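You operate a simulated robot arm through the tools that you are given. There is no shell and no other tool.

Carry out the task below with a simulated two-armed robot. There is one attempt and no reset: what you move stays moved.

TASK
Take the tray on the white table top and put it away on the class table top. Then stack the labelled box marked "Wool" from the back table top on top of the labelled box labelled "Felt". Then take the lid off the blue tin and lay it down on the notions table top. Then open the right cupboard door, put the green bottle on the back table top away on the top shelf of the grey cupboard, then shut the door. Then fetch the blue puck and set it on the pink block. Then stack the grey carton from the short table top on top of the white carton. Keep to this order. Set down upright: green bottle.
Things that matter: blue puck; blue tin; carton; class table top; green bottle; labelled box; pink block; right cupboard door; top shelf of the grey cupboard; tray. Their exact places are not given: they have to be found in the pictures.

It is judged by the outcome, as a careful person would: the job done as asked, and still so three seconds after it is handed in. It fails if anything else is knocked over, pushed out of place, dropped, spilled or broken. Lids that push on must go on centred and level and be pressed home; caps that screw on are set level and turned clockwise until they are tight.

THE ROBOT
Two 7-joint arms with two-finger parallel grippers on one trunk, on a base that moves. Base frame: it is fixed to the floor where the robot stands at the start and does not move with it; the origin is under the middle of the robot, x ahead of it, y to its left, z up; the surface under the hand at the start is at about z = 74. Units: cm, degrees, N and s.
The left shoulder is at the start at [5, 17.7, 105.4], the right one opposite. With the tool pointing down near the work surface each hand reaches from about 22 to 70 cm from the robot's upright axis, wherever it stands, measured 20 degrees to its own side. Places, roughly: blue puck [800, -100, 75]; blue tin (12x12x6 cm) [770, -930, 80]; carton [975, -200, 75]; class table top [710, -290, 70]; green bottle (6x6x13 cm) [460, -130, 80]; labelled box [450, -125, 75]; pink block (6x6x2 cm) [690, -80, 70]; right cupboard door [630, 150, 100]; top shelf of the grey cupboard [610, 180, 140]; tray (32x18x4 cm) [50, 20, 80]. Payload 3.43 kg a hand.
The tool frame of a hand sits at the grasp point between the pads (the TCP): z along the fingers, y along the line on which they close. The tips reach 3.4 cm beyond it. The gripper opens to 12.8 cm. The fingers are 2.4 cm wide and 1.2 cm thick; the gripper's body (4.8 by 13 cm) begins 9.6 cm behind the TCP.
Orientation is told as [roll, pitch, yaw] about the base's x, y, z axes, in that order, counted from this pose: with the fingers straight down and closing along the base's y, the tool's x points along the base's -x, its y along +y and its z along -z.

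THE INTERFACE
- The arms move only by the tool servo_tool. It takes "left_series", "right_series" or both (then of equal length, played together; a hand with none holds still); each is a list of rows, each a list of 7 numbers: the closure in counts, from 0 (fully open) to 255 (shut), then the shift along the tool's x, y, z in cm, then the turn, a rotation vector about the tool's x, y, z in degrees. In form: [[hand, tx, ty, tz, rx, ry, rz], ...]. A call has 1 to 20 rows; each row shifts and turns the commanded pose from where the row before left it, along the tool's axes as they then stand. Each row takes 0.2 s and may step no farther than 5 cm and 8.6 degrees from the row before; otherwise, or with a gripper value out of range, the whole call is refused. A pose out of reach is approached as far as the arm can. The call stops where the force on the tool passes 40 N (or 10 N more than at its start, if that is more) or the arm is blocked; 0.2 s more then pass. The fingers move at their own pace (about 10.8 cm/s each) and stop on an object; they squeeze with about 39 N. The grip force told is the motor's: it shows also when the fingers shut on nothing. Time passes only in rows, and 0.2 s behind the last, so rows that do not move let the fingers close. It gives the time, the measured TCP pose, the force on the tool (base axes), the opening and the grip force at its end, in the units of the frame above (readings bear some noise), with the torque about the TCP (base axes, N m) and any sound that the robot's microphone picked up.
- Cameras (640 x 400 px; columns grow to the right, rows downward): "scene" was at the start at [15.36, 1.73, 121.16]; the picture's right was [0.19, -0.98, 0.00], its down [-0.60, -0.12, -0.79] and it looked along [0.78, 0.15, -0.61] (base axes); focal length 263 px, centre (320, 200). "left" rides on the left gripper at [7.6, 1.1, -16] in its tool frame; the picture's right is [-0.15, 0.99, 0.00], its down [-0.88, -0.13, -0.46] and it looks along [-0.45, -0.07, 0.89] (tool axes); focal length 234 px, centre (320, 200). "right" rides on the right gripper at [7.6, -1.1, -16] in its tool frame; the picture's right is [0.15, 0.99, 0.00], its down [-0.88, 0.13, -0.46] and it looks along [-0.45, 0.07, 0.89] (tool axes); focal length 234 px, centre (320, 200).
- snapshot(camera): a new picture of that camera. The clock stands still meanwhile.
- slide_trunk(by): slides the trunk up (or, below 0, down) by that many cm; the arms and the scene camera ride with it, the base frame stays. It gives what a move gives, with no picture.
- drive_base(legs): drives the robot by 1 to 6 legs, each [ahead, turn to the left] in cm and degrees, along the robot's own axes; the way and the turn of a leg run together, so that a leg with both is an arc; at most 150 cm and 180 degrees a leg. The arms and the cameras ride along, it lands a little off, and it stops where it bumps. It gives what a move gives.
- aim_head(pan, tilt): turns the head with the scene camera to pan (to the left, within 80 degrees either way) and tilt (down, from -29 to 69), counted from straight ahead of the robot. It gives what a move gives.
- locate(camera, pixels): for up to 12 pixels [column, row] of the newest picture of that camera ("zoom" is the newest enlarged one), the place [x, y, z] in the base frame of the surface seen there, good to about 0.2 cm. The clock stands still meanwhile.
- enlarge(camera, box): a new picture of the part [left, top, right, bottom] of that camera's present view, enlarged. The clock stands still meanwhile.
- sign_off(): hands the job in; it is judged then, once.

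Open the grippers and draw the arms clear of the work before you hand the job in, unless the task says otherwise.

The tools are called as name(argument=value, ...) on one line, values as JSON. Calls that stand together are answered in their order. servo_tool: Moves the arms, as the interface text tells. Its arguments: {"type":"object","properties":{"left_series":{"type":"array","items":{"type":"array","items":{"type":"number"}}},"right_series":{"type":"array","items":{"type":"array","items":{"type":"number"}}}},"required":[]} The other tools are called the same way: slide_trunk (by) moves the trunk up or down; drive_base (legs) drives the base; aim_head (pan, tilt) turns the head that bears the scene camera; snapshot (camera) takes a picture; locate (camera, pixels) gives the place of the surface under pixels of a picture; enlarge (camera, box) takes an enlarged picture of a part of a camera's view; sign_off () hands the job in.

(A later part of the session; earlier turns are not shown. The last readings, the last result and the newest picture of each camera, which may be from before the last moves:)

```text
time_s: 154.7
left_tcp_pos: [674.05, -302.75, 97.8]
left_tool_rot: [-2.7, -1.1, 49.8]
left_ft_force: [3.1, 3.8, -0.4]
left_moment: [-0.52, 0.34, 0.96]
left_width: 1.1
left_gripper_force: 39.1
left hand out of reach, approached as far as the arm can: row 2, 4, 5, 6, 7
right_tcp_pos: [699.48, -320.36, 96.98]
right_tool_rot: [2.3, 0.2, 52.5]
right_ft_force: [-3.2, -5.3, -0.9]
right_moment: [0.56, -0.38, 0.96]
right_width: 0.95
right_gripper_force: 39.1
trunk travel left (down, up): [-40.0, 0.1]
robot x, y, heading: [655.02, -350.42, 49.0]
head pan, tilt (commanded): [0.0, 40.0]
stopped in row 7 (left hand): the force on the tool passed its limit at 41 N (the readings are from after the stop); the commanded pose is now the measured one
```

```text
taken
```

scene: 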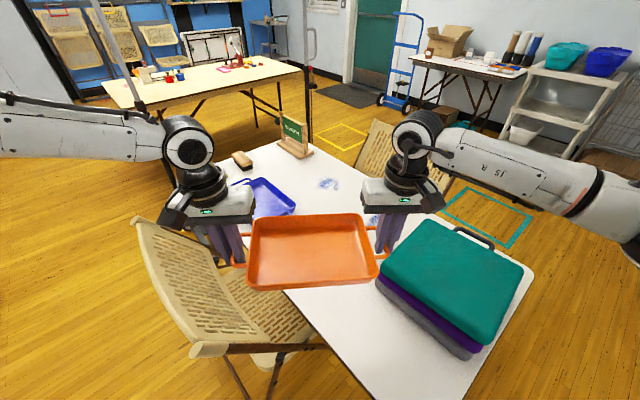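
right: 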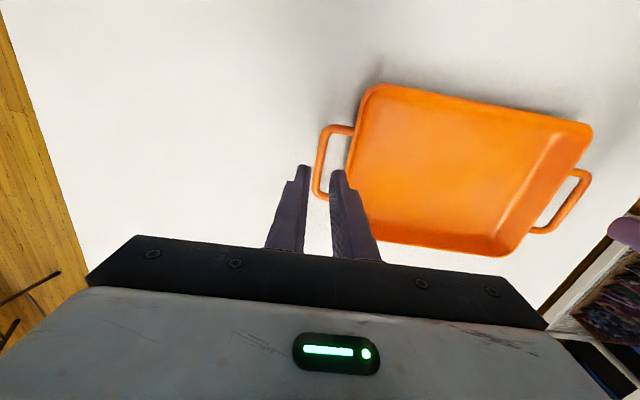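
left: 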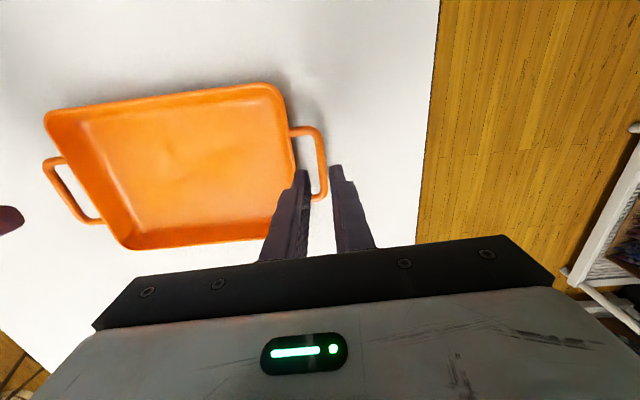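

The left arm hit a joint limit rather than true reach, and the tray got twisted slightly. I retract ~6 cm, straighten the hands, and shift the tray 8 cm to my left where the left arm worked better.

servo_tool(left_series=[[255, 0.61, 1.0, 0, -0.34, 0.14, 0], [255, 0.61, 1.0, 0, -0.34, 0.14, 0], [255, 0.61, 1.0, 0, -0.34, 0.14, 0], [255, 0.61, 1.0, 0, -0.34, 0.14, 0], [255, 0.61, 1.0, 0, -0.34, 0.14, 0], [255, 0.61, 1.0, 0, -0.34, 0.14, 0], [255, 0.61, 1.0, 0, -0.34, 0.14, 0], [255, 0.61, 1.0, 0, -0.34, 0.14, 0], [255, 0, 0, 0, 0, 0, 0]], right_series=[[255, 0.94, 1.05, -0.1, 0.29, 0, 0.34], [255, 0.94, 1.05, -0.1, 0.29, 0, 0.34], [255, 0.94, 1.05, -0.1, 0.29, 0, 0.34], [255, 0.94, 1.05, -0.1, 0.29, 0, 0.34], [255, 0.94, 1.05, -0.1, 0.29, 0, 0.34], [255, 0.94, 1.05, -0.1, 0.29, 0, 0.34], [255, 0.94, 1.05, -0.1, 0.29, 0, 0.34], [255, 0.94, 1.05, -0.1, 0.29, 0, 0.34], [255, 0, 0, 0, 0, 0, 0]])

snapshot(camera="scene")

```text
time_s: 156.7
left_tcp_pos: [664.72, -301.3, 97.43]
left_tool_rot: [0.2, 0.1, 49.4]
left_ft_force: [-5.8, 6.9, -0.4]
left_moment: [0.2, 0.02, 0.29]
left_width: 0.93
left_gripper_force: 38.4
right_tcp_pos: [688.35, -321.06, 97.98]
right_tool_rot: [0.0, 0.1, 49.4]
right_ft_force: [6.0, -6.8, -1.1]
right_moment: [-0.21, 0.03, 0.25]
right_width: 0.9
right_gripper_force: 39.5
trunk travel left (down, up): [-40.0, 0.1]
robot x, y, heading: [655.29, -350.57, 48.8]
head pan, tilt (commanded): [0.0, 40.0]
```

```text
taken
```

scene: 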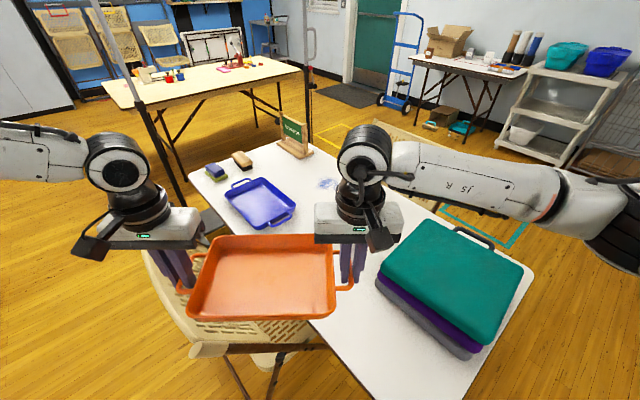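

Straight again. I test extending forward 6 cm at this lateral position.

servo_tool(left_series=[[255, -1.5, 0, 0, 0, 0, 0], [255, -1.5, 0, 0, 0, 0, 0], [255, -1.5, 0, 0, 0, 0, 0], [255, -1.5, 0, 0, 0, 0, 0]], right_series=[[255, -1.5, 0, 0, 0, 0, 0], [255, -1.5, 0, 0, 0, 0, 0], [255, -1.5, 0, 0, 0, 0, 0], [255, -1.5, 0, 0, 0, 0, 0]])

```text
time_s: 157.7
left_tcp_pos: [668.49, -296.77, 97.48]
left_tool_rot: [0.2, 0.0, 49.4]
left_ft_force: [-9.1, 10.9, -2.4]
left_moment: [-0.16, 0.41, 0.5]
left_width: 0.91
left_gripper_force: 38.9
right_tcp_pos: [692.38, -316.38, 97.95]
right_tool_rot: [0.1, 0.3, 49.5]
right_ft_force: [9.1, -12.2, -0.2]
right_moment: [0.17, -0.35, 0.42]
right_width: 0.9
right_gripper_force: 39.3
trunk travel left (down, up): [-40.0, 0.1]
robot x, y, heading: [655.15, -350.58, 48.8]
head pan, tilt (commanded): [0.0, 40.0]
```

That works. I ease the compression and continue extending in small steps.

servo_tool(left_series=[[255, -1.5, 0.06, 0, 0, 0, 0], [255, -1.5, 0, 0, 0, 0, 0], [255, -1.5, 0, 0, 0, 0, 0], [255, -1.5, 0, 0, 0, 0, 0]], right_series=[[255, -1.5, -0.06, 0, 0, 0, 0], [255, -1.5, 0, 0, 0, 0, 0], [255, -1.5, 0, 0, 0, 0, 0], [255, -1.5, 0, 0, 0, 0, 0]])

```text
time_s: 158.7
left_tcp_pos: [671.69, -292.63, 98.03]
left_tool_rot: [-0.4, -0.2, 49.4]
left_ft_force: [2.9, 5.4, -0.2]
left_moment: [-0.15, 0.14, 1.0]
left_width: 0.96
left_gripper_force: 39.2
left hand out of reach, approached as far as the arm can: row 4
right_tcp_pos: [695.9, -311.75, 97.94]
right_tool_rot: [0.4, 0.4, 49.8]
right_ft_force: [-3.5, -5.3, -1.4]
right_moment: [0.16, -0.08, 0.95]
right_width: 0.92
right_gripper_force: 39.1
trunk travel left (down, up): [-40.0, 0.1]
robot x, y, heading: [655.01, -350.31, 49.2]
head pan, tilt (commanded): [0.0, 40.0]
```

The left arm limits me to about 55 cm centre reach. New plan: set the tray down stably at a reachable spot left of centre, then slide it fully on with one hand. First I retract 2 cm, untwist, then turn right 6° and advance 4 cm.

servo_tool(left_series=[[255, 1.0, 0, 0, 0.2, 0, 0], [255, 1.0, 0, 0, 0.2, 0, 0], [255, 0, 0, 0, 0, 0, 0]], right_series=[[255, 1.4, 0, -0.05, -0.2, -0.2, 0], [255, 1.3, 0, 0, -0.2, -0.2, 0], [255, 0, 0, 0, 0, 0, 0]])

drive_base(legs=[[0, -6], [4, 0]])

snapshot(camera="scene")

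```text
time_s: 159.5
left_tcp_pos: [670.33, -294.3, 98.01]
left_tool_rot: [-0.6, 0.0, 49.3]
left_ft_force: [10.5, -4.2, -1.0]
left_moment: [0.48, -0.55, 0.65]
left_width: 0.91
left_gripper_force: 38.4
right_tcp_pos: [694.2, -313.83, 98.01]
right_tool_rot: [0.7, -0.2, 49.7]
right_ft_force: [-10.1, 3.8, -0.7]
right_moment: [-0.44, 0.52, 0.42]
right_width: 0.91
right_gripper_force: 39.0
trunk travel left (down, up): [-40.0, 0.1]
robot x, y, heading: [655.23, -350.49, 48.8]
head pan, tilt (commanded): [0.0, 40.0]
```

```text
time_s: 160.9
left_tcp_pos: [679.19, -293.46, 98.0]
left_tool_rot: [-0.5, 0.0, 43.3]
left_ft_force: [18.0, -12.6, -1.8]
left_moment: [-0.32, 0.06, 0.56]
left_width: 0.92
left_gripper_force: 39.0
right_tcp_pos: [700.8, -315.33, 97.99]
right_tool_rot: [0.9, -0.2, 43.5]
right_ft_force: [-15.9, 12.5, -1.1]
right_moment: [0.38, 0.06, 0.44]
right_width: 0.91
right_gripper_force: 39.0
trunk travel left (down, up): [-40.0, 0.1]
robot x, y, heading: [658.21, -347.6, 42.6]
head pan, tilt (commanded): [0.0, 40.0]
```

```text
taken
```

scene: 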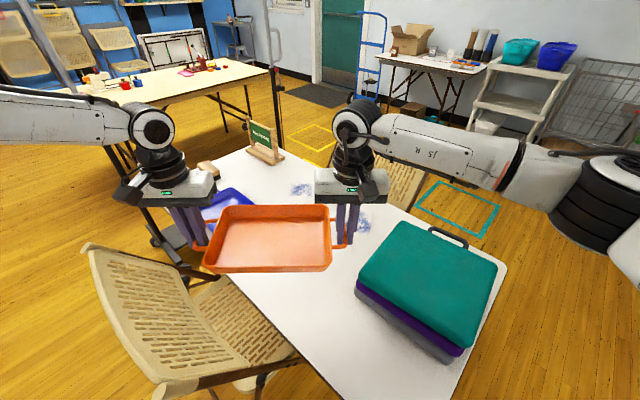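

The tray centre is now over (690,-304), about 6.5 cm inside the table edge. I look down to check the clearance between my torso and the table corner before lowering.

aim_head(pan=-30, tilt=69)

snapshot(camera="scene")

```text
time_s: 161.8
left_tcp_pos: [679.19, -293.37, 98.14]
left_tool_rot: [-0.6, -0.1, 43.3]
left_ft_force: [2.4, 1.2, -1.1]
left_moment: [0.01, -0.03, 0.53]
left_width: 0.9
left_gripper_force: 38.8
right_tcp_pos: [700.76, -315.32, 98.07]
right_tool_rot: [0.8, -0.2, 43.6]
right_ft_force: [-1.7, -2.3, -0.6]
right_moment: [-0.04, 0.01, 0.34]
right_width: 0.89
right_gripper_force: 39.2
trunk travel left (down, up): [-40.0, 0.1]
robot x, y, heading: [657.98, -347.6, 42.9]
head pan, tilt (commanded): [-30.0, 68.8]
```

```text
taken
```

scene: 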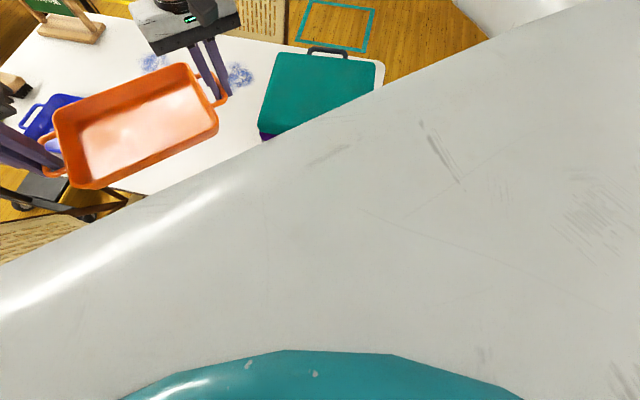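

Tension is gone. I try lowering with the arms in small steps to keep the torso high.

servo_tool(left_series=[[255, 0, 0, 1.2, 0, 0, 0], [255, 0, 0, 1.2, 0, 0, 0], [255, 0, 0, 1.2, 0, 0, 0], [255, 0, 0, 1.2, 0, 0, 0]], right_series=[[255, 0, 0, 1.2, 0, 0, 0], [255, 0, 0, 1.2, 0, 0, 0], [255, 0, 0, 1.2, 0, 0, 0], [255, 0, 0, 1.2, 0, 0, 0]])

```text
time_s: 162.8
left_tcp_pos: [678.84, -293.62, 93.57]
left_tool_rot: [-0.7, -0.1, 43.4]
left_ft_force: [2.8, 5.0, -0.2]
left_moment: [-0.02, 0.05, 0.91]
left_width: 0.91
left_gripper_force: 38.4
left hand out of reach, approached as far as the arm can: row 4
right_tcp_pos: [700.63, -315.4, 93.21]
right_tool_rot: [0.8, -0.2, 43.6]
right_ft_force: [-2.8, -4.2, -1.2]
right_moment: [0.07, -0.07, 0.72]
right_width: 0.92
right_gripper_force: 39.3
trunk travel left (down, up): [-40.0, 0.1]
robot x, y, heading: [657.96, -347.66, 42.8]
head pan, tilt (commanded): [-30.0, 68.8]
```

The left arm is at its limit again, so I'll use the trunk for lowering. First I measure my torso's front-right corner in this picture.

locate(camera="scene", pixels=[[300, 145], [200, 190], [400, 90], [470, 55], [485, 45], [520, 33], [560, 25], [500, 15], [60, 250], [380, 75]])

```text
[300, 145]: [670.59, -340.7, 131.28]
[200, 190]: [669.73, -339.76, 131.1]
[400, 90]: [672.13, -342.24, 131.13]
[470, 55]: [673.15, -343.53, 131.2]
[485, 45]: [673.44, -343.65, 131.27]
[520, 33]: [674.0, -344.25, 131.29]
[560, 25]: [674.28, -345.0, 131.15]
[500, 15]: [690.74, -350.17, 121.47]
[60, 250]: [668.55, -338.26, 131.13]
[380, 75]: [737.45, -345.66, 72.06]
```

My torso's corner is about 3.8 cm clear of the table edge, so I lower with the trunk: 10 cm first.

slide_trunk(by=-10)

aim_head(pan=5, tilt=50)

snapshot(camera="scene")

```text
time_s: 164.2
left_tcp_pos: [678.85, -293.72, 83.49]
left_tool_rot: [-0.7, -0.3, 43.3]
left_ft_force: [2.7, 5.1, -1.0]
left_moment: [0.15, -0.12, 0.91]
left_width: 0.92
left_gripper_force: 38.9
right_tcp_pos: [700.6, -315.34, 83.26]
right_tool_rot: [0.8, -0.2, 43.5]
right_ft_force: [-3.1, -6.0, -0.3]
right_moment: [-0.1, 0.08, 0.76]
right_width: 0.93
right_gripper_force: 38.9
trunk travel left (down, up): [-30.0, 10.1]
robot x, y, heading: [658.11, -348.04, 42.7]
head pan, tilt (commanded): [-30.0, 68.8]
```

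```text
time_s: 165.2
left_tcp_pos: [678.81, -293.56, 83.59]
left_tool_rot: [-0.7, -0.1, 43.3]
left_ft_force: [1.9, 4.2, -0.2]
left_moment: [0.04, -0.05, 0.89]
left_width: 0.96
left_gripper_force: 38.9
right_tcp_pos: [700.62, -315.27, 83.22]
right_tool_rot: [0.8, -0.3, 43.6]
right_ft_force: [-3.4, -4.1, -0.7]
right_moment: [-0.08, 0.04, 0.76]
right_width: 0.93
right_gripper_force: 39.2
trunk travel left (down, up): [-30.0, 10.1]
robot x, y, heading: [658.12, -348.11, 42.7]
head pan, tilt (commanded): [5.0, 50.0]
```

```text
taken
```

scene: 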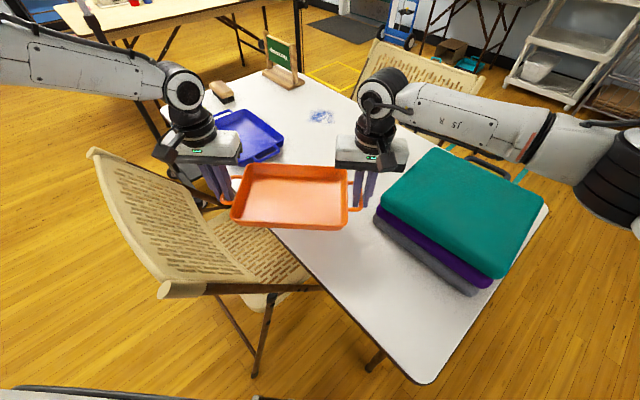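

Clear of chair, stack and blue tray. I lower the trunk 6.5 cm more, then finish with tiny steps.

slide_trunk(by=-6.5)

snapshot(camera="scene")

```text
time_s: 166.2
left_tcp_pos: [678.8, -293.71, 77.1]
left_tool_rot: [-0.7, -0.1, 43.3]
left_ft_force: [2.0, 5.0, -1.1]
left_moment: [0.03, -0.01, 0.92]
left_width: 0.95
left_gripper_force: 38.9
right_tcp_pos: [700.78, -315.33, 76.8]
right_tool_rot: [0.9, -0.2, 43.5]
right_ft_force: [-2.1, -4.7, -0.8]
right_moment: [-0.01, -0.04, 0.76]
right_width: 0.92
right_gripper_force: 38.8
trunk travel left (down, up): [-23.5, 16.6]
robot x, y, heading: [657.92, -347.95, 42.8]
head pan, tilt (commanded): [5.0, 50.0]
```

```text
taken
```

scene: 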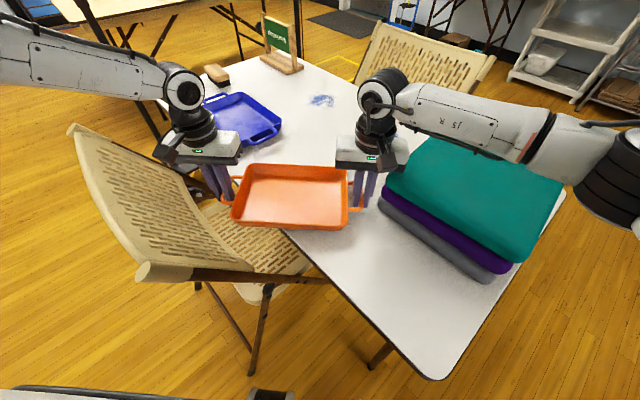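

Nearly touching; I lower another 0.7 cm and read the forces.

slide_trunk(by=-0.7)

enlarge(camera="scene", box=[180, 130, 420, 280])

```text
time_s: 166.8
left_tcp_pos: [678.82, -293.57, 76.46]
left_tool_rot: [-0.6, -0.2, 43.4]
left_ft_force: [2.5, 4.5, -0.9]
left_moment: [0.04, -0.02, 0.89]
left_width: 0.95
left_gripper_force: 39.1
right_tcp_pos: [700.66, -315.34, 76.13]
right_tool_rot: [0.8, -0.3, 43.6]
right_ft_force: [-2.1, -6.4, 4.0]
right_moment: [-0.28, 0.33, 0.75]
right_width: 0.89
right_gripper_force: 39.0
trunk travel left (down, up): [-22.8, 17.3]
robot x, y, heading: [658.13, -347.46, 42.9]
head pan, tilt (commanded): [5.0, 50.0]
```

```text
2.67 times, centred on (300, 205) of scene
```

zoom: 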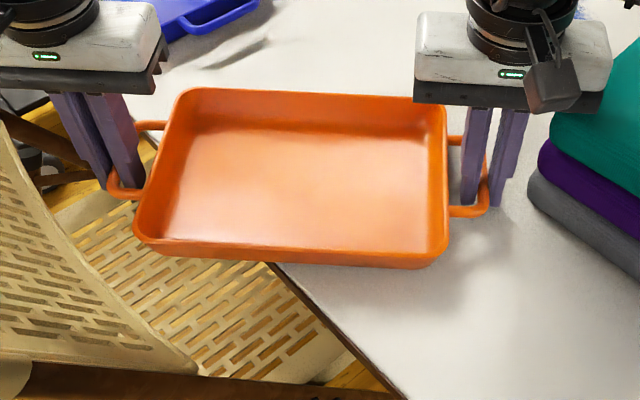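

The right side touches (+4 N). I lower 0.3 cm more so that the tray rests, then open the fingers slightly.

slide_trunk(by=-0.3)

servo_tool(left_series=[[235, 0, 0, 0, 0, 0, 0], [228, 0, 0, 0, 0, 0, 0], [224, 0, 0, 0, 0, 0, 0], [224, 0, 0, 0, 0, 0, 0]], right_series=[[255, 0, 0, 0, 0, 0, 0], [255, 0, 0, 0, 0, 0, 0], [255, 0, 0, 0, 0, 0, 0], [255, 0, 0, 0, 0, 0, 0]])

enlarge(camera="scene", box=[180, 130, 420, 280])

```text
time_s: 167.3
left_tcp_pos: [678.75, -293.63, 76.24]
left_tool_rot: [-0.7, -0.2, 43.2]
left_ft_force: [1.5, 7.4, 2.5]
left_moment: [-0.47, 0.55, 0.91]
left_width: 0.94
left_gripper_force: 39.1
right_tcp_pos: [700.64, -315.22, 76.11]
right_tool_rot: [0.9, -0.5, 43.4]
right_ft_force: [-1.7, -6.2, 24.2]
right_moment: [-0.69, 0.63, 0.87]
right_width: 0.93
right_gripper_force: 38.8
trunk travel left (down, up): [-22.5, 17.6]
robot x, y, heading: [657.86, -347.95, 43.0]
head pan, tilt (commanded): [5.0, 50.0]
```

```text
time_s: 168.3
left_tcp_pos: [678.74, -293.77, 76.06]
left_tool_rot: [-0.7, 0.0, 43.2]
left_ft_force: [-0.3, 0.4, -0.5]
left_moment: [-0.01, 0.0, -0.01]
left_width: 1.57
left_gripper_force: 0.1
right_tcp_pos: [700.6, -315.34, 75.61]
right_tool_rot: [0.8, -0.3, 43.5]
right_ft_force: [0.7, 0.1, 1.6]
right_moment: [0.13, -0.33, -0.03]
right_width: 0.88
right_gripper_force: 39.6
trunk travel left (down, up): [-22.5, 17.6]
robot x, y, heading: [658.09, -347.68, 42.8]
head pan, tilt (commanded): [5.0, 50.0]
```

```text
2.67 times, centred on (300, 205) of scene
```

zoom: 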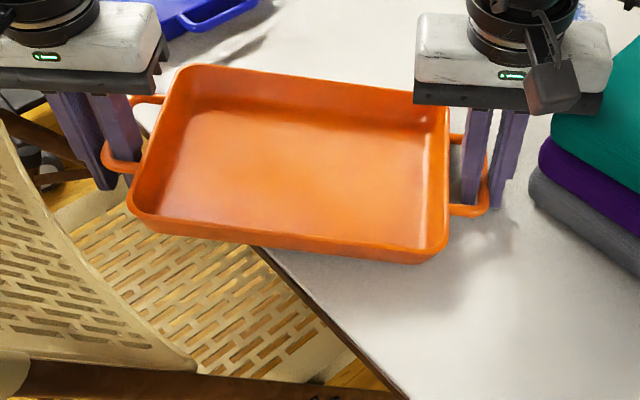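

Tray rests on the table; left fingers are open. I lift the left hand clear, then try sliding the tray forward with the right hand still holding its handle.

servo_tool(left_series=[[224, 0, 0, -2, 0, 0, 0], [224, 0, 0, -3, 0, 0, 0], [224, 0, 0, -4, 0, 0, 0], [224, 1, 1, -4, 0, 0, 0], [224, 2, 3, -2, 0, 0, 0]])

enlarge(camera="scene", box=[180, 130, 420, 280])

locate(camera="zoom", pixels=[[180, 70], [447, 105], [128, 205], [440, 250], [253, 247], [110, 165], [483, 200], [530, 190], [285, 170], [240, 35], [195, 25], [390, 385]])

```text
time_s: 169.5
left_tcp_pos: [673.6, -292.64, 91.11]
left_tool_rot: [-0.7, -0.1, 43.3]
left_ft_force: [-0.2, 0.4, 0.4]
left_moment: [-0.02, 0.0, 0.0]
left_width: 1.54
left_gripper_force: 0.1
right_tcp_pos: [700.73, -315.4, 75.8]
right_tool_rot: [0.8, -0.3, 43.5]
right_ft_force: [-1.7, -1.2, 3.7]
right_moment: [0.21, -0.19, 0.04]
right_width: 0.89
right_gripper_force: 39.1
trunk travel left (down, up): [-22.5, 17.6]
robot x, y, heading: [657.86, -348.0, 42.7]
head pan, tilt (commanded): [5.0, 50.0]
```

```text
2.67 times, centred on (300, 205) of scene
```

zoom: 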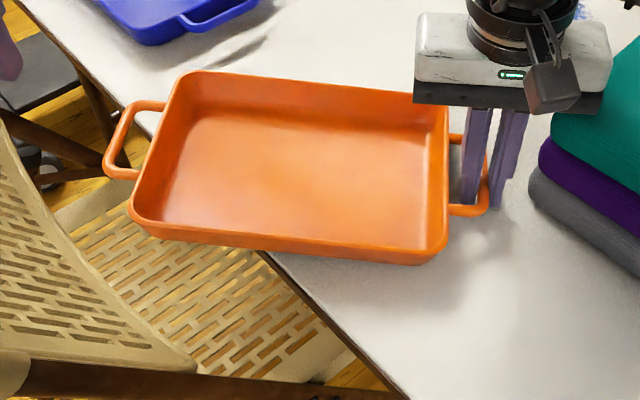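

```text
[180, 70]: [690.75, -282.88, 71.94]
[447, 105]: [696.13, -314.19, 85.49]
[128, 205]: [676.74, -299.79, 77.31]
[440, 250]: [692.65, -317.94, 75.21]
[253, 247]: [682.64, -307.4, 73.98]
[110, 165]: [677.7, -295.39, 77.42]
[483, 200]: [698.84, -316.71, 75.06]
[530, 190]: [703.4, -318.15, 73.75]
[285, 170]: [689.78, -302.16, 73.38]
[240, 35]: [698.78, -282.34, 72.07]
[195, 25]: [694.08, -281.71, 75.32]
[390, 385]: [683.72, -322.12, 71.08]
```

The tray's right side is pressed a bit low (left rim z 77.4, right 75). I slide it with the right hand in small steps toward (+x,+y), raising 0.3 cm.

servo_tool(right_series=[[255, 0, 0, -0.2, 0, 0, 0], [255, -1.07, -0.47, -0.05, 0, 0, 0], [255, -1.07, -0.47, -0.05, 0, 0, 0], [255, -1.07, -0.47, 0, 0, 0, 0], [255, -1.07, -0.47, 0, 0, 0, 0]])

enlarge(camera="scene", box=[180, 130, 420, 280])

```text
time_s: 170.7
left_tcp_pos: [673.58, -292.76, 91.1]
left_tool_rot: [-0.7, -0.1, 43.3]
left_ft_force: [-0.1, -0.7, -0.4]
left_moment: [-0.01, 0.01, -0.03]
left_width: 1.58
left_gripper_force: 0.0
right_tcp_pos: [705.04, -313.7, 76.12]
right_tool_rot: [0.8, -0.2, 43.6]
right_ft_force: [-1.4, 0.0, 4.2]
right_moment: [-0.37, 0.41, -0.02]
right_width: 0.89
right_gripper_force: 38.8
trunk travel left (down, up): [-22.5, 17.6]
robot x, y, heading: [657.67, -347.76, 43.0]
head pan, tilt (commanded): [5.0, 50.0]
```

```text
2.67 times, centred on (300, 205) of scene
```

zoom: 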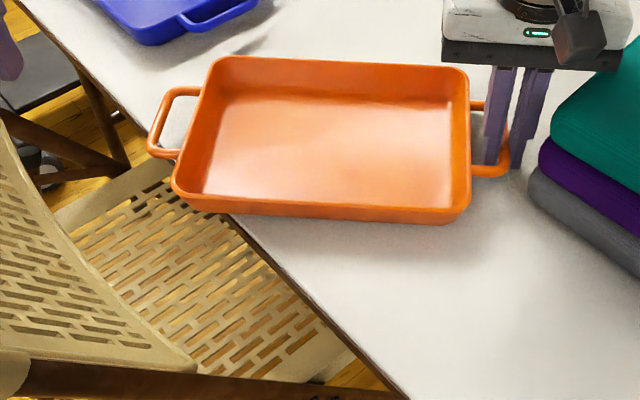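

Sliding works without reach problems. I continue.

servo_tool(right_series=[[255, -1.07, -0.47, 0, 0, 0, 0], [255, -1.07, -0.47, 0, 0, 0, 0], [255, -1.07, -0.47, 0, 0, 0, 0], [255, -1.07, -0.47, 0, 0, 0, 0], [255, -1.07, -0.47, 0, 0, 0, 0], [255, 0, 0, 0, 0, 0, 0]])

enlarge(camera="scene", box=[180, 100, 420, 250])

locate(camera="zoom", pixels=[[225, 120], [490, 125], [195, 240], [490, 250], [180, 200], [520, 215], [350, 190], [240, 95]])

```text
time_s: 172.1
left_tcp_pos: [673.69, -292.72, 91.09]
left_tool_rot: [-0.7, -0.1, 43.4]
left_ft_force: [0.3, -0.1, -0.3]
left_moment: [-0.06, -0.02, -0.04]
left_width: 1.58
left_gripper_force: 0.1
right_tcp_pos: [710.52, -311.83, 75.83]
right_tool_rot: [0.9, -0.3, 43.6]
right_ft_force: [-2.1, -1.8, 5.5]
right_moment: [-0.04, 0.07, 0.06]
right_width: 0.9
right_gripper_force: 39.0
trunk travel left (down, up): [-22.5, 17.6]
robot x, y, heading: [658.21, -348.09, 42.9]
head pan, tilt (commanded): [5.0, 50.0]
```

```text
2.67 times, centred on (300, 175) of scene
```

zoom: 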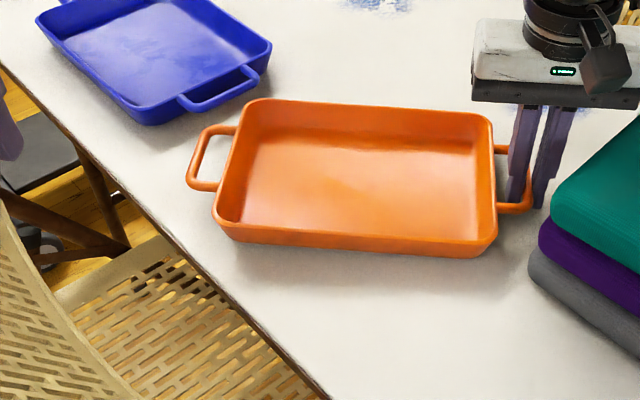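

```text
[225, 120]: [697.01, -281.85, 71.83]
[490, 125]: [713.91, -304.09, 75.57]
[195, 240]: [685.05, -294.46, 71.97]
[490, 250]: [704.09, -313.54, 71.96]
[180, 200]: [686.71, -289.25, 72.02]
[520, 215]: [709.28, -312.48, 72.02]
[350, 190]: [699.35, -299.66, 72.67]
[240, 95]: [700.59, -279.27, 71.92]
```

The tray now lies wholly on the class table, centre near (699.5,-300). I release the right hand and lift it off.

servo_tool(right_series=[[235, 0, 0, 0, 0, 0, 0], [228, 0, 0, 0, 0, 0, 0], [224, 0, 0, 0, 0, 0, 0], [224, 0, 0, 0, 0, 0, 0]])

servo_tool(right_series=[[224, 0, 0, -1, 0, 0, 0], [224, 0, 0, -2, 0, 0, 0], [224, 0, 0, -3, 0, 0, 0], [224, 0, 0, -4, 0, 0, 0], [224, 0, 0, -4, 0, 0, 0], [224, 2, 0, -2, 0, 0, 0]])

enlarge(camera="scene", box=[180, 100, 420, 250])

locate(camera="zoom", pixels=[[225, 230], [485, 250], [215, 215], [248, 105], [490, 118], [188, 185], [532, 190], [210, 235]])

```text
time_s: 173.1
left_tcp_pos: [673.64, -292.69, 91.18]
left_tool_rot: [-0.7, -0.1, 43.3]
left_ft_force: [0.5, 0.4, -0.4]
left_moment: [-0.04, -0.01, 0.03]
left_width: 1.54
left_gripper_force: 0.0
right_tcp_pos: [710.55, -311.85, 75.83]
right_tool_rot: [0.8, -0.2, 43.5]
right_ft_force: [1.5, 0.3, -0.6]
right_moment: [0.01, -0.06, 0.01]
right_width: 1.56
right_gripper_force: 0.1
trunk travel left (down, up): [-22.5, 17.6]
robot x, y, heading: [658.19, -347.99, 42.8]
head pan, tilt (commanded): [5.0, 50.0]
```

```text
time_s: 174.5
left_tcp_pos: [673.62, -292.74, 91.11]
left_tool_rot: [-0.7, -0.2, 43.1]
left_ft_force: [-0.5, -0.3, 0.2]
left_moment: [-0.02, -0.02, 0.03]
left_width: 1.56
left_gripper_force: 0.0
right_tcp_pos: [709.17, -313.5, 92.05]
right_tool_rot: [0.7, -0.2, 43.6]
right_ft_force: [-0.4, 0.2, -1.0]
right_moment: [0.0, 0.0, -0.05]
right_width: 1.54
right_gripper_force: 0.1
trunk travel left (down, up): [-22.5, 17.6]
robot x, y, heading: [658.32, -347.73, 43.0]
head pan, tilt (commanded): [5.0, 50.0]
```

```text
2.67 times, centred on (300, 175) of scene
```

zoom: 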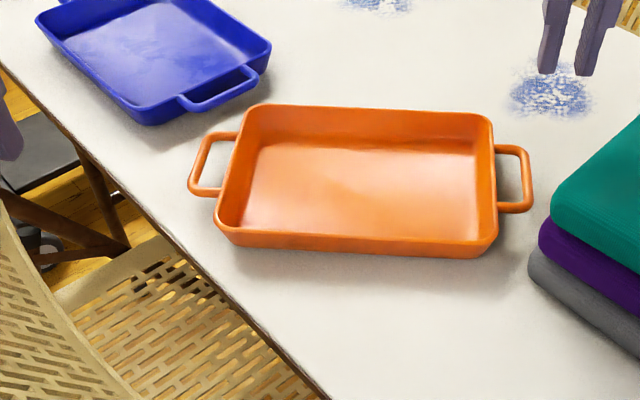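

```text
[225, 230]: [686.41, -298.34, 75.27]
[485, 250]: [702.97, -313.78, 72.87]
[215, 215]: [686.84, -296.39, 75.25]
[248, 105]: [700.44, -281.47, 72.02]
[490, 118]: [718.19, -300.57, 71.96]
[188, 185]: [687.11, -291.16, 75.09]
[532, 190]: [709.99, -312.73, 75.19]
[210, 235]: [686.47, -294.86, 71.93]
```

Task 1 is done: the tray is fully on the class table. I back off 42 cm and pull the arms in.

drive_base(legs=[[-42, 0]])

servo_tool(left_series=[[100, 2, -0.5, -2, 0, 0, 0], [60, 3, -0.5, -2, 0, 0, 0], [0, 3, 0, -1, 0, 0, 0], [0, 3, 0, 0, 0, 0, 0]], right_series=[[100, 3, -2, -2, 0, 0, 0], [60, 4, -2, -1, 0, 0, 0], [0, 4, -2, 0, 0, 0, 0], [0, 4, -2, 0, 0, 0, 0]])

aim_head(pan=45, tilt=20)

snapshot(camera="scene")

```text
time_s: 177.1
left_tcp_pos: [641.86, -322.04, 91.22]
left_tool_rot: [-0.8, -0.1, 43.4]
left_ft_force: [-0.4, -0.2, -0.5]
left_moment: [0.04, -0.03, 0.0]
left_width: 1.56
left_gripper_force: 0.1
right_tcp_pos: [677.5, -342.72, 91.94]
right_tool_rot: [0.8, -0.2, 43.7]
right_ft_force: [0.7, -0.1, 0.7]
right_moment: [-0.01, 0.01, -0.01]
right_width: 1.55
right_gripper_force: 0.1
trunk travel left (down, up): [-22.5, 17.6]
robot x, y, heading: [626.52, -376.86, 43.4]
head pan, tilt (commanded): [5.0, 50.0]
```

```text
time_s: 178.1
left_tcp_pos: [634.8, -330.05, 96.08]
left_tool_rot: [-0.8, -0.2, 43.4]
left_ft_force: [0.2, -1.1, 0.4]
left_moment: [0.02, 0.0, 0.0]
left_width: 12.81
left_gripper_force: 0.1
right_tcp_pos: [672.33, -359.05, 94.75]
right_tool_rot: [0.9, -0.3, 43.7]
right_ft_force: [0.1, 0.5, -0.2]
right_moment: [0.01, -0.01, 0.02]
right_width: 12.76
right_gripper_force: 0.1
trunk travel left (down, up): [-22.5, 17.6]
robot x, y, heading: [626.57, -376.71, 43.0]
head pan, tilt (commanded): [5.0, 50.0]
```

```text
time_s: 179.2
left_tcp_pos: [634.95, -330.1, 96.08]
left_tool_rot: [-0.7, -0.1, 43.3]
left_ft_force: [-0.3, 0.2, -0.5]
left_moment: [0.01, -0.02, -0.04]
left_width: 12.8
left_gripper_force: 0.0
right_tcp_pos: [672.45, -359.02, 94.71]
right_tool_rot: [0.7, -0.2, 43.7]
right_ft_force: [0.5, -0.2, -0.4]
right_moment: [0.03, -0.02, 0.0]
right_width: 12.8
right_gripper_force: 0.1
trunk travel left (down, up): [-22.5, 17.6]
robot x, y, heading: [626.23, -376.65, 42.9]
head pan, tilt (commanded): [45.0, 20.0]
```

```text
taken
```

scene: 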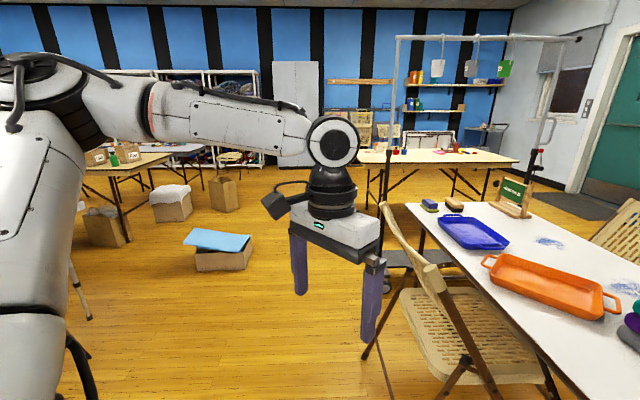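

I see the back table at the left with labelled boxes and a green bottle near (115,158). Enlarge and locate.

enlarge(camera="scene", box=[70, 110, 310, 260])

locate(camera="zoom", pixels=[[118, 115], [65, 125], [160, 125], [255, 128], [232, 245], [360, 200], [460, 230], [355, 400], [130, 340], [540, 60], [140, 180], [455, 330]])

```text
2.67 times, centred on (190, 185) of scene
```

zoom: 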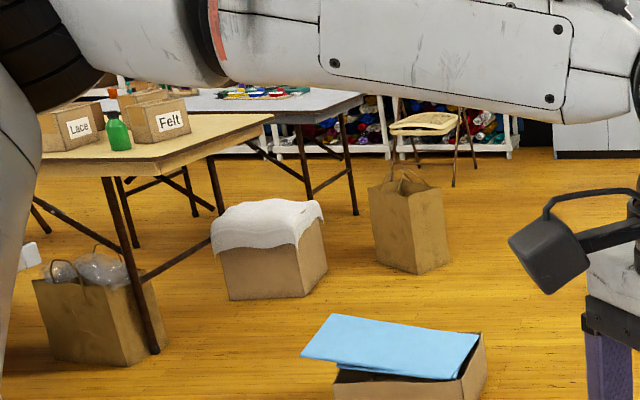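

```text
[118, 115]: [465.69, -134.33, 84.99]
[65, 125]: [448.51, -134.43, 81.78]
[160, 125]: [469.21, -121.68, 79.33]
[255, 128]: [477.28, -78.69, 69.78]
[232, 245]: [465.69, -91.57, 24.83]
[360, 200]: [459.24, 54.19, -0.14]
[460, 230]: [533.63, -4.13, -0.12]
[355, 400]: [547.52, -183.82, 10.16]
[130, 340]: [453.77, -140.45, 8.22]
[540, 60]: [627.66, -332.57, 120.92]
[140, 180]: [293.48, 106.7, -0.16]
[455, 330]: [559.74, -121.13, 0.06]
```

I locate the floor bags and boxes near that table end and more label details.

locate(camera="zoom", pixels=[[228, 298], [300, 297], [326, 275], [125, 364], [165, 345], [50, 350], [270, 225], [155, 352], [370, 262], [415, 272], [335, 395], [485, 380]])

aim_head(pan=60, tilt=20)

snapshot(camera="scene")

```text
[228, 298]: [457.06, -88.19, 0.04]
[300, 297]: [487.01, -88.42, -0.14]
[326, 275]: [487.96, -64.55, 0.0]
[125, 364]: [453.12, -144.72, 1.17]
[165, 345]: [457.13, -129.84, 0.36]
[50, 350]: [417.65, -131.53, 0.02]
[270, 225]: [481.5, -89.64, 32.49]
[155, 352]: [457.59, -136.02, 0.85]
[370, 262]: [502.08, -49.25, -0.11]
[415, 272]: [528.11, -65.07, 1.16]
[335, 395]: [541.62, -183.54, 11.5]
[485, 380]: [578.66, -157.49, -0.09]
```

```text
time_s: 180.0
left_tcp_pos: [634.73, -330.17, 96.1]
left_tool_rot: [-0.6, -0.2, 43.5]
left_ft_force: [-0.5, 1.0, 0.0]
left_moment: [-0.01, -0.01, 0.0]
left_width: 12.78
left_gripper_force: 0.1
right_tcp_pos: [672.35, -358.95, 94.69]
right_tool_rot: [0.8, -0.2, 43.7]
right_ft_force: [-0.3, 0.3, 0.2]
right_moment: [0.01, 0.0, 0.0]
right_width: 12.8
right_gripper_force: 0.1
trunk travel left (down, up): [-22.5, 17.6]
robot x, y, heading: [626.51, -377.2, 42.6]
head pan, tilt (commanded): [60.0, 20.0]
```

```text
taken
```

scene: 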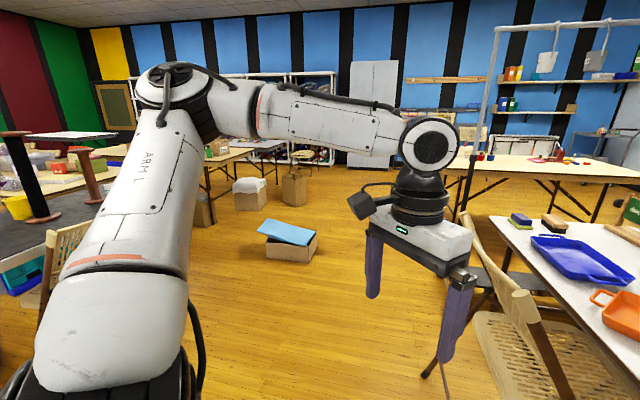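

I turn left 55° and drive 123 cm north between the class-table chair and the floor box.

drive_base(legs=[[0, 55.5], [123, 0]])

aim_head(pan=40, tilt=25)

snapshot(camera="scene")

```text
time_s: 188.6
left_tcp_pos: [572.89, -223.48, 96.03]
left_tool_rot: [-0.7, -0.1, 99.5]
left_ft_force: [-0.7, 1.0, -0.3]
left_moment: [-0.04, 0.0, 0.02]
left_width: 12.79
left_gripper_force: 0.0
right_tcp_pos: [617.76, -208.43, 94.69]
right_tool_rot: [0.8, -0.2, 99.8]
right_ft_force: [0.1, -0.9, -0.1]
right_moment: [0.02, -0.03, 0.01]
right_width: 12.79
right_gripper_force: 0.1
trunk travel left (down, up): [-22.5, 17.6]
robot x, y, heading: [607.3, -256.68, 98.9]
head pan, tilt (commanded): [60.0, 20.0]
```

```text
time_s: 189.5
left_tcp_pos: [572.73, -223.46, 96.03]
left_tool_rot: [-0.8, -0.1, 99.6]
left_ft_force: [0.9, 0.7, -0.1]
left_moment: [-0.04, 0.01, 0.01]
left_width: 12.81
left_gripper_force: 0.0
right_tcp_pos: [617.73, -208.47, 94.83]
right_tool_rot: [0.9, -0.1, 99.8]
right_ft_force: [0.1, -0.2, -0.2]
right_moment: [-0.02, 0.04, -0.02]
right_width: 12.81
right_gripper_force: 0.1
trunk travel left (down, up): [-22.5, 17.6]
robot x, y, heading: [607.12, -256.38, 99.1]
head pan, tilt (commanded): [40.0, 25.0]
```

```text
taken
```

scene: 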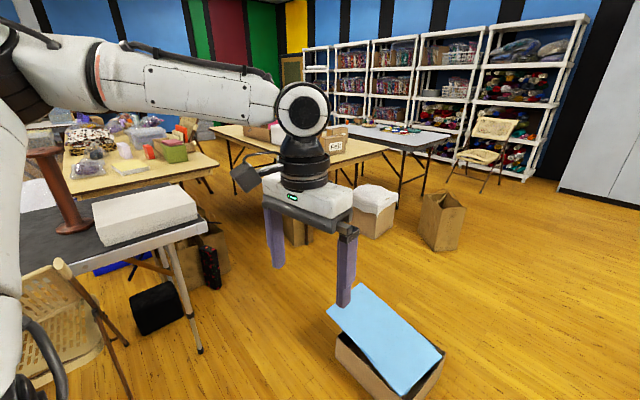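

I locate the blue-paper box corners, table E's corner, the dark bag and the paper bag.

locate(camera="scene", pixels=[[338, 350], [420, 398], [443, 358], [362, 285], [200, 350], [205, 228], [150, 330], [210, 285], [382, 237], [455, 250], [424, 247], [130, 395]])

enlarge(camera="scene", box=[180, 90, 480, 278])

```text
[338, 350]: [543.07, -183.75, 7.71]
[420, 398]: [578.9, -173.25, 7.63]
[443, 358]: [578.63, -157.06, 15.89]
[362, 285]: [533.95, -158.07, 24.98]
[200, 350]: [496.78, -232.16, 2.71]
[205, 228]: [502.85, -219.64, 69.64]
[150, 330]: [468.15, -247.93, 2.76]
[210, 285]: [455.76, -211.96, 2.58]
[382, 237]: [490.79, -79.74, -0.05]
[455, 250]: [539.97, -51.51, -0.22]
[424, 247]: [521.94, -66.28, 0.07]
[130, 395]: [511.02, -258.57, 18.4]
```

```text
2.13 times, centred on (330, 184) of scene
```

zoom: 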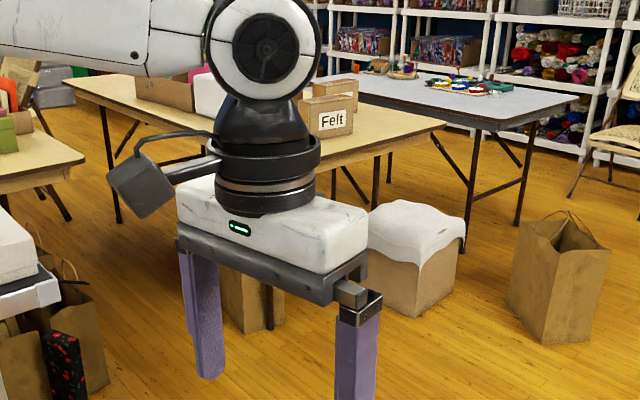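

The strip between the blue-paper box (y≤-155) and the paper bag (y≥-66) is 85+ cm wide. I go up to (625,-115), then turn to face -x toward the back table.

drive_base(legs=[[0, -16.3], [142, 0], [0, 97]])

aim_head(pan=0, tilt=20)

snapshot(camera="scene")

enlarge(camera="scene", box=[220, 100, 420, 225])

```text
time_s: 201.5
left_tcp_pos: [587.76, -143.77, 96.03]
left_tool_rot: [-0.8, -0.1, 177.8]
left_ft_force: [-0.2, 0.2, 1.4]
left_moment: [0.0, 0.01, 0.01]
left_width: 12.82
left_gripper_force: 0.0
right_tcp_pos: [582.38, -96.55, 94.8]
right_tool_rot: [0.9, -0.2, 177.9]
right_ft_force: [-0.1, 0.3, -0.5]
right_moment: [0.01, 0.01, 0.01]
right_width: 12.81
right_gripper_force: 0.1
trunk travel left (down, up): [-22.5, 17.6]
robot x, y, heading: [627.27, -116.74, 177.1]
head pan, tilt (commanded): [40.0, 25.0]
```

```text
time_s: 202.6
left_tcp_pos: [587.85, -143.71, 96.11]
left_tool_rot: [-0.6, -0.2, 177.7]
left_ft_force: [0.0, 0.0, -0.7]
left_moment: [0.0, 0.03, -0.03]
left_width: 12.81
left_gripper_force: 0.0
right_tcp_pos: [582.29, -96.75, 94.69]
right_tool_rot: [0.8, -0.2, 177.9]
right_ft_force: [-0.9, 0.3, 0.2]
right_moment: [-0.02, 0.01, 0.01]
right_width: 12.82
right_gripper_force: 0.2
trunk travel left (down, up): [-22.5, 17.6]
robot x, y, heading: [627.32, -117.07, 177.3]
head pan, tilt (commanded): [0.0, 20.0]
```

```text
taken
```

scene: 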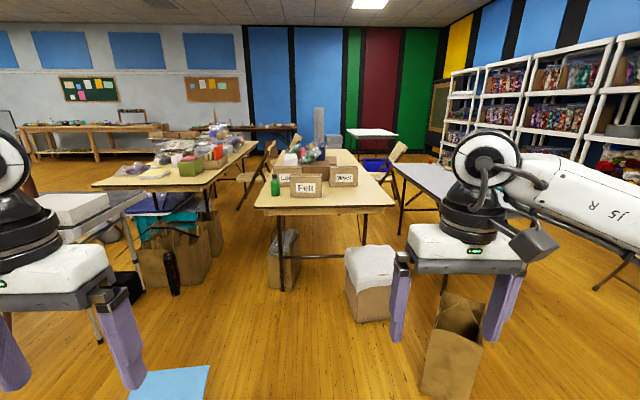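

```text
3.20 times, centred on (320, 162) of scene
```

zoom: 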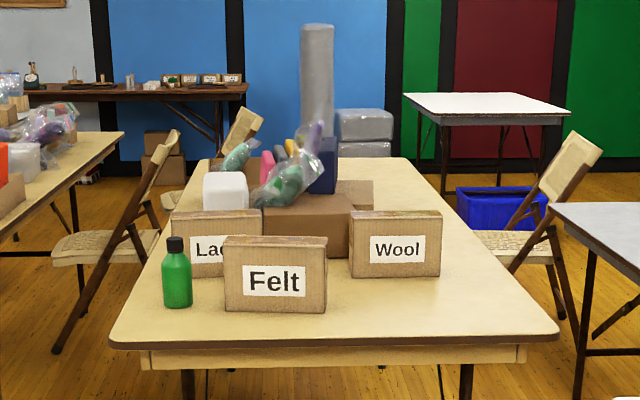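

I see "Lace", "Felt", "Wool" boxes and the green bottle. I locate their corners.

locate(camera="zoom", pixels=[[227, 246], [322, 247], [232, 239], [324, 239], [228, 305], [321, 308], [354, 221], [438, 221], [352, 213], [438, 213], [353, 273], [437, 273]])

locate(camera="zoom", pixels=[[175, 250], [177, 270], [177, 300], [120, 335], [545, 330], [175, 215], [258, 214], [175, 275], [400, 290], [340, 290], [300, 200], [330, 170]])

```text
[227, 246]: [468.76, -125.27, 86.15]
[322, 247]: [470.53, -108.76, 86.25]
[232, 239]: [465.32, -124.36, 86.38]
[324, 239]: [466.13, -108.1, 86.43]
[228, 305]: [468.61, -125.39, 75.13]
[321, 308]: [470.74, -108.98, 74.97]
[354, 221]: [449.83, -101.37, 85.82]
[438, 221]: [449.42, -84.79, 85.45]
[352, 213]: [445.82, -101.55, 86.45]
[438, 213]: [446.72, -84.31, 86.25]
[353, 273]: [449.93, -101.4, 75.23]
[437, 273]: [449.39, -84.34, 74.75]
```

```text
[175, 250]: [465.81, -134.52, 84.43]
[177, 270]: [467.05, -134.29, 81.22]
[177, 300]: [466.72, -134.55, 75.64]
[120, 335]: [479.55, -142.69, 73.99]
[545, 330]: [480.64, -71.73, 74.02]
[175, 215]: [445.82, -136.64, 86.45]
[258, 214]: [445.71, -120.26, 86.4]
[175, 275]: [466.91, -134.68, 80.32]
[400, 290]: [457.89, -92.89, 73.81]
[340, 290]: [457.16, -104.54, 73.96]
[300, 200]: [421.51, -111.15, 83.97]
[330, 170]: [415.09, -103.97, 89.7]
```

Boxes are about 17 wide × 12.5 tall; table end is at x≈480.5. I raise the trunk 8 cm for clearance, turn 3.5° left and drive to about x=510.

slide_trunk(by=8)

drive_base(legs=[[0, 3.5], [100, 0]])

aim_head(pan=0, tilt=40)

snapshot(camera="scene")

```text
time_s: 203.7
left_tcp_pos: [587.74, -143.68, 104.02]
left_tool_rot: [-0.7, -0.1, 177.6]
left_ft_force: [-0.1, -0.9, 0.1]
left_moment: [0.0, 0.0, 0.0]
left_width: 12.81
left_gripper_force: 0.1
right_tcp_pos: [582.21, -96.65, 102.77]
right_tool_rot: [0.8, -0.2, 177.9]
right_ft_force: [0.6, -0.3, 0.5]
right_moment: [0.0, 0.0, -0.03]
right_width: 12.79
right_gripper_force: 0.0
trunk travel left (down, up): [-30.5, 9.6]
robot x, y, heading: [627.54, -117.01, 177.1]
head pan, tilt (commanded): [0.0, 20.0]
```

```text
time_s: 209.3
left_tcp_pos: [490.4, -145.62, 104.09]
left_tool_rot: [-0.7, -0.1, -180.0]
left_ft_force: [-0.4, 0.2, 0.3]
left_moment: [0.01, -0.03, 0.01]
left_width: 12.8
left_gripper_force: 0.0
right_tcp_pos: [482.99, -98.86, 102.77]
right_tool_rot: [0.7, -0.1, -179.8]
right_ft_force: [0.5, -0.2, 0.1]
right_moment: [-0.01, 0.04, 0.03]
right_width: 12.8
right_gripper_force: 0.1
trunk travel left (down, up): [-30.5, 9.6]
robot x, y, heading: [528.94, -117.14, 179.7]
head pan, tilt (commanded): [0.0, 20.0]
```

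```text
time_s: 210.1
left_tcp_pos: [490.55, -145.53, 104.14]
left_tool_rot: [-0.8, 0.0, -180.1]
left_ft_force: [-0.4, -0.3, -0.1]
left_moment: [-0.01, -0.03, 0.01]
left_width: 12.78
left_gripper_force: 0.0
right_tcp_pos: [483.21, -98.78, 102.85]
right_tool_rot: [0.7, -0.3, -179.7]
right_ft_force: [1.0, -0.8, -0.3]
right_moment: [0.0, 0.02, -0.01]
right_width: 12.82
right_gripper_force: 0.1
trunk travel left (down, up): [-30.5, 9.6]
robot x, y, heading: [528.94, -117.16, 179.7]
head pan, tilt (commanded): [0.0, 40.0]
```

```text
taken
```

scene: 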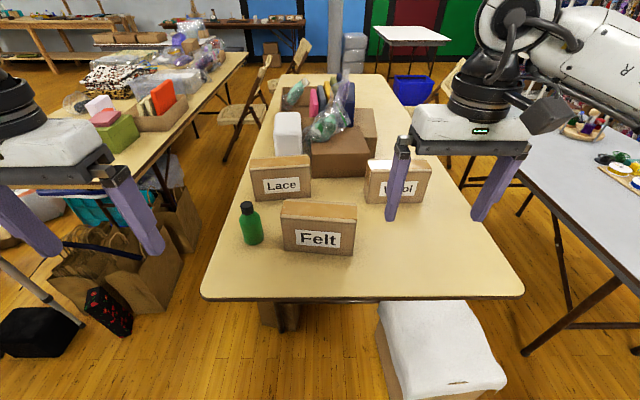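

Now I get the box depths from this higher viewpoint, and the cloth box corners on the floor.

enlarge(camera="scene", box=[220, 120, 460, 270])

locate(camera="zoom", pixels=[[172, 215], [164, 248], [355, 258], [363, 228], [172, 340], [350, 355], [394, 110], [390, 135], [560, 122], [390, 215], [545, 225], [470, 260]])

locate(camera="scene", pixels=[[390, 398], [505, 380], [470, 305], [380, 310], [420, 350], [518, 297], [205, 297], [500, 390]])

```text
2.67 times, centred on (340, 195) of scene
```

zoom: 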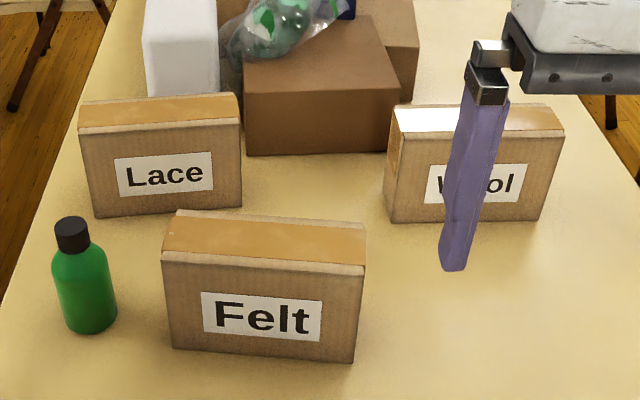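

```text
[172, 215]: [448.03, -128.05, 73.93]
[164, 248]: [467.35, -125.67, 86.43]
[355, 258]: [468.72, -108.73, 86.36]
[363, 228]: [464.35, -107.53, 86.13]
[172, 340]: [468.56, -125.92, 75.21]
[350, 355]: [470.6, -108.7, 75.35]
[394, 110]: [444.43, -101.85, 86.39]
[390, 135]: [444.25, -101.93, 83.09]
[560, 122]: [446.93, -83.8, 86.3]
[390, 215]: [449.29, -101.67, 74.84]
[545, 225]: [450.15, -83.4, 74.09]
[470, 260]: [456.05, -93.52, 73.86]
```

```text
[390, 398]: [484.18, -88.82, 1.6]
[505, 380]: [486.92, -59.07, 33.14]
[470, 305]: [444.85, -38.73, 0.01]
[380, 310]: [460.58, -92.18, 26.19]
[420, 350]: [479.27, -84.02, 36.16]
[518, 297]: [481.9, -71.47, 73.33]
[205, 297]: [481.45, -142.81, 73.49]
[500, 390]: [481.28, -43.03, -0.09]
```

Boxes are ~17.3×6×12.4 cm; the grip must close along x (their depth). I drive 19 cm closer, then turn the right hand 87.5° counter-clockwise while high.

drive_base(legs=[[19, 0]])

servo_tool(right_series=[[0, 0, 0, 0, 0, 0, -8], [0, 0, 0, 0, 0, 0, -8], [0, 0, 0, 0, 0, 0, -8], [0, 0, 0, 0, 0, 0, -8], [0, 0, 0, 0, 0, 0, -8], [0, 0, 0, 0, 0, 0, -8], [0, 0, 0, 0, 0, 0, -8], [0, 0, 0, 0, 0, 0, -8], [0, 0, 0, 0, 0, 0, -8], [0, 0, 0, 0, 0, 0, -8], [0, 0, 0, 0, 0, 0, -7.5], [0, 0, 0, 0, 0, 0, 0]])

snapshot(camera="scene")

```text
time_s: 211.7
left_tcp_pos: [471.72, -145.52, 104.02]
left_tool_rot: [-0.8, -0.1, -179.8]
left_ft_force: [-0.7, 0.8, 0.1]
left_moment: [0.03, -0.04, 0.01]
left_width: 12.81
left_gripper_force: 0.0
right_tcp_pos: [464.26, -98.91, 102.74]
right_tool_rot: [0.9, -0.2, -179.6]
right_ft_force: [0.7, 0.2, 0.2]
right_moment: [0.02, 0.0, 0.01]
right_width: 12.81
right_gripper_force: 0.0
trunk travel left (down, up): [-30.5, 9.6]
robot x, y, heading: [510.06, -117.09, 179.6]
head pan, tilt (commanded): [0.0, 40.0]
```

```text
time_s: 214.3
left_tcp_pos: [471.65, -145.77, 104.0]
left_tool_rot: [-0.7, -0.1, -179.8]
left_ft_force: [-0.4, 0.2, 0.2]
left_moment: [0.03, 0.01, 0.01]
left_width: 12.81
left_gripper_force: 0.0
right_tcp_pos: [468.82, -97.77, 102.14]
right_tool_rot: [0.2, -0.7, -120.1]
right_ft_force: [0.4, 0.1, -0.2]
right_moment: [0.01, -0.02, 0.02]
right_width: 12.81
right_gripper_force: 0.0
right hand out of reach, approached as far as the arm can: row 7, 8, 9, 10, 11
trunk travel left (down, up): [-30.5, 9.6]
robot x, y, heading: [509.83, -117.05, 179.8]
head pan, tilt (commanded): [0.0, 40.0]
```

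```text
taken
```

scene: 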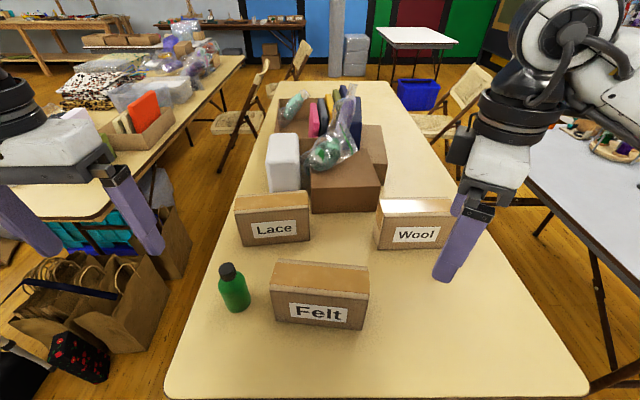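

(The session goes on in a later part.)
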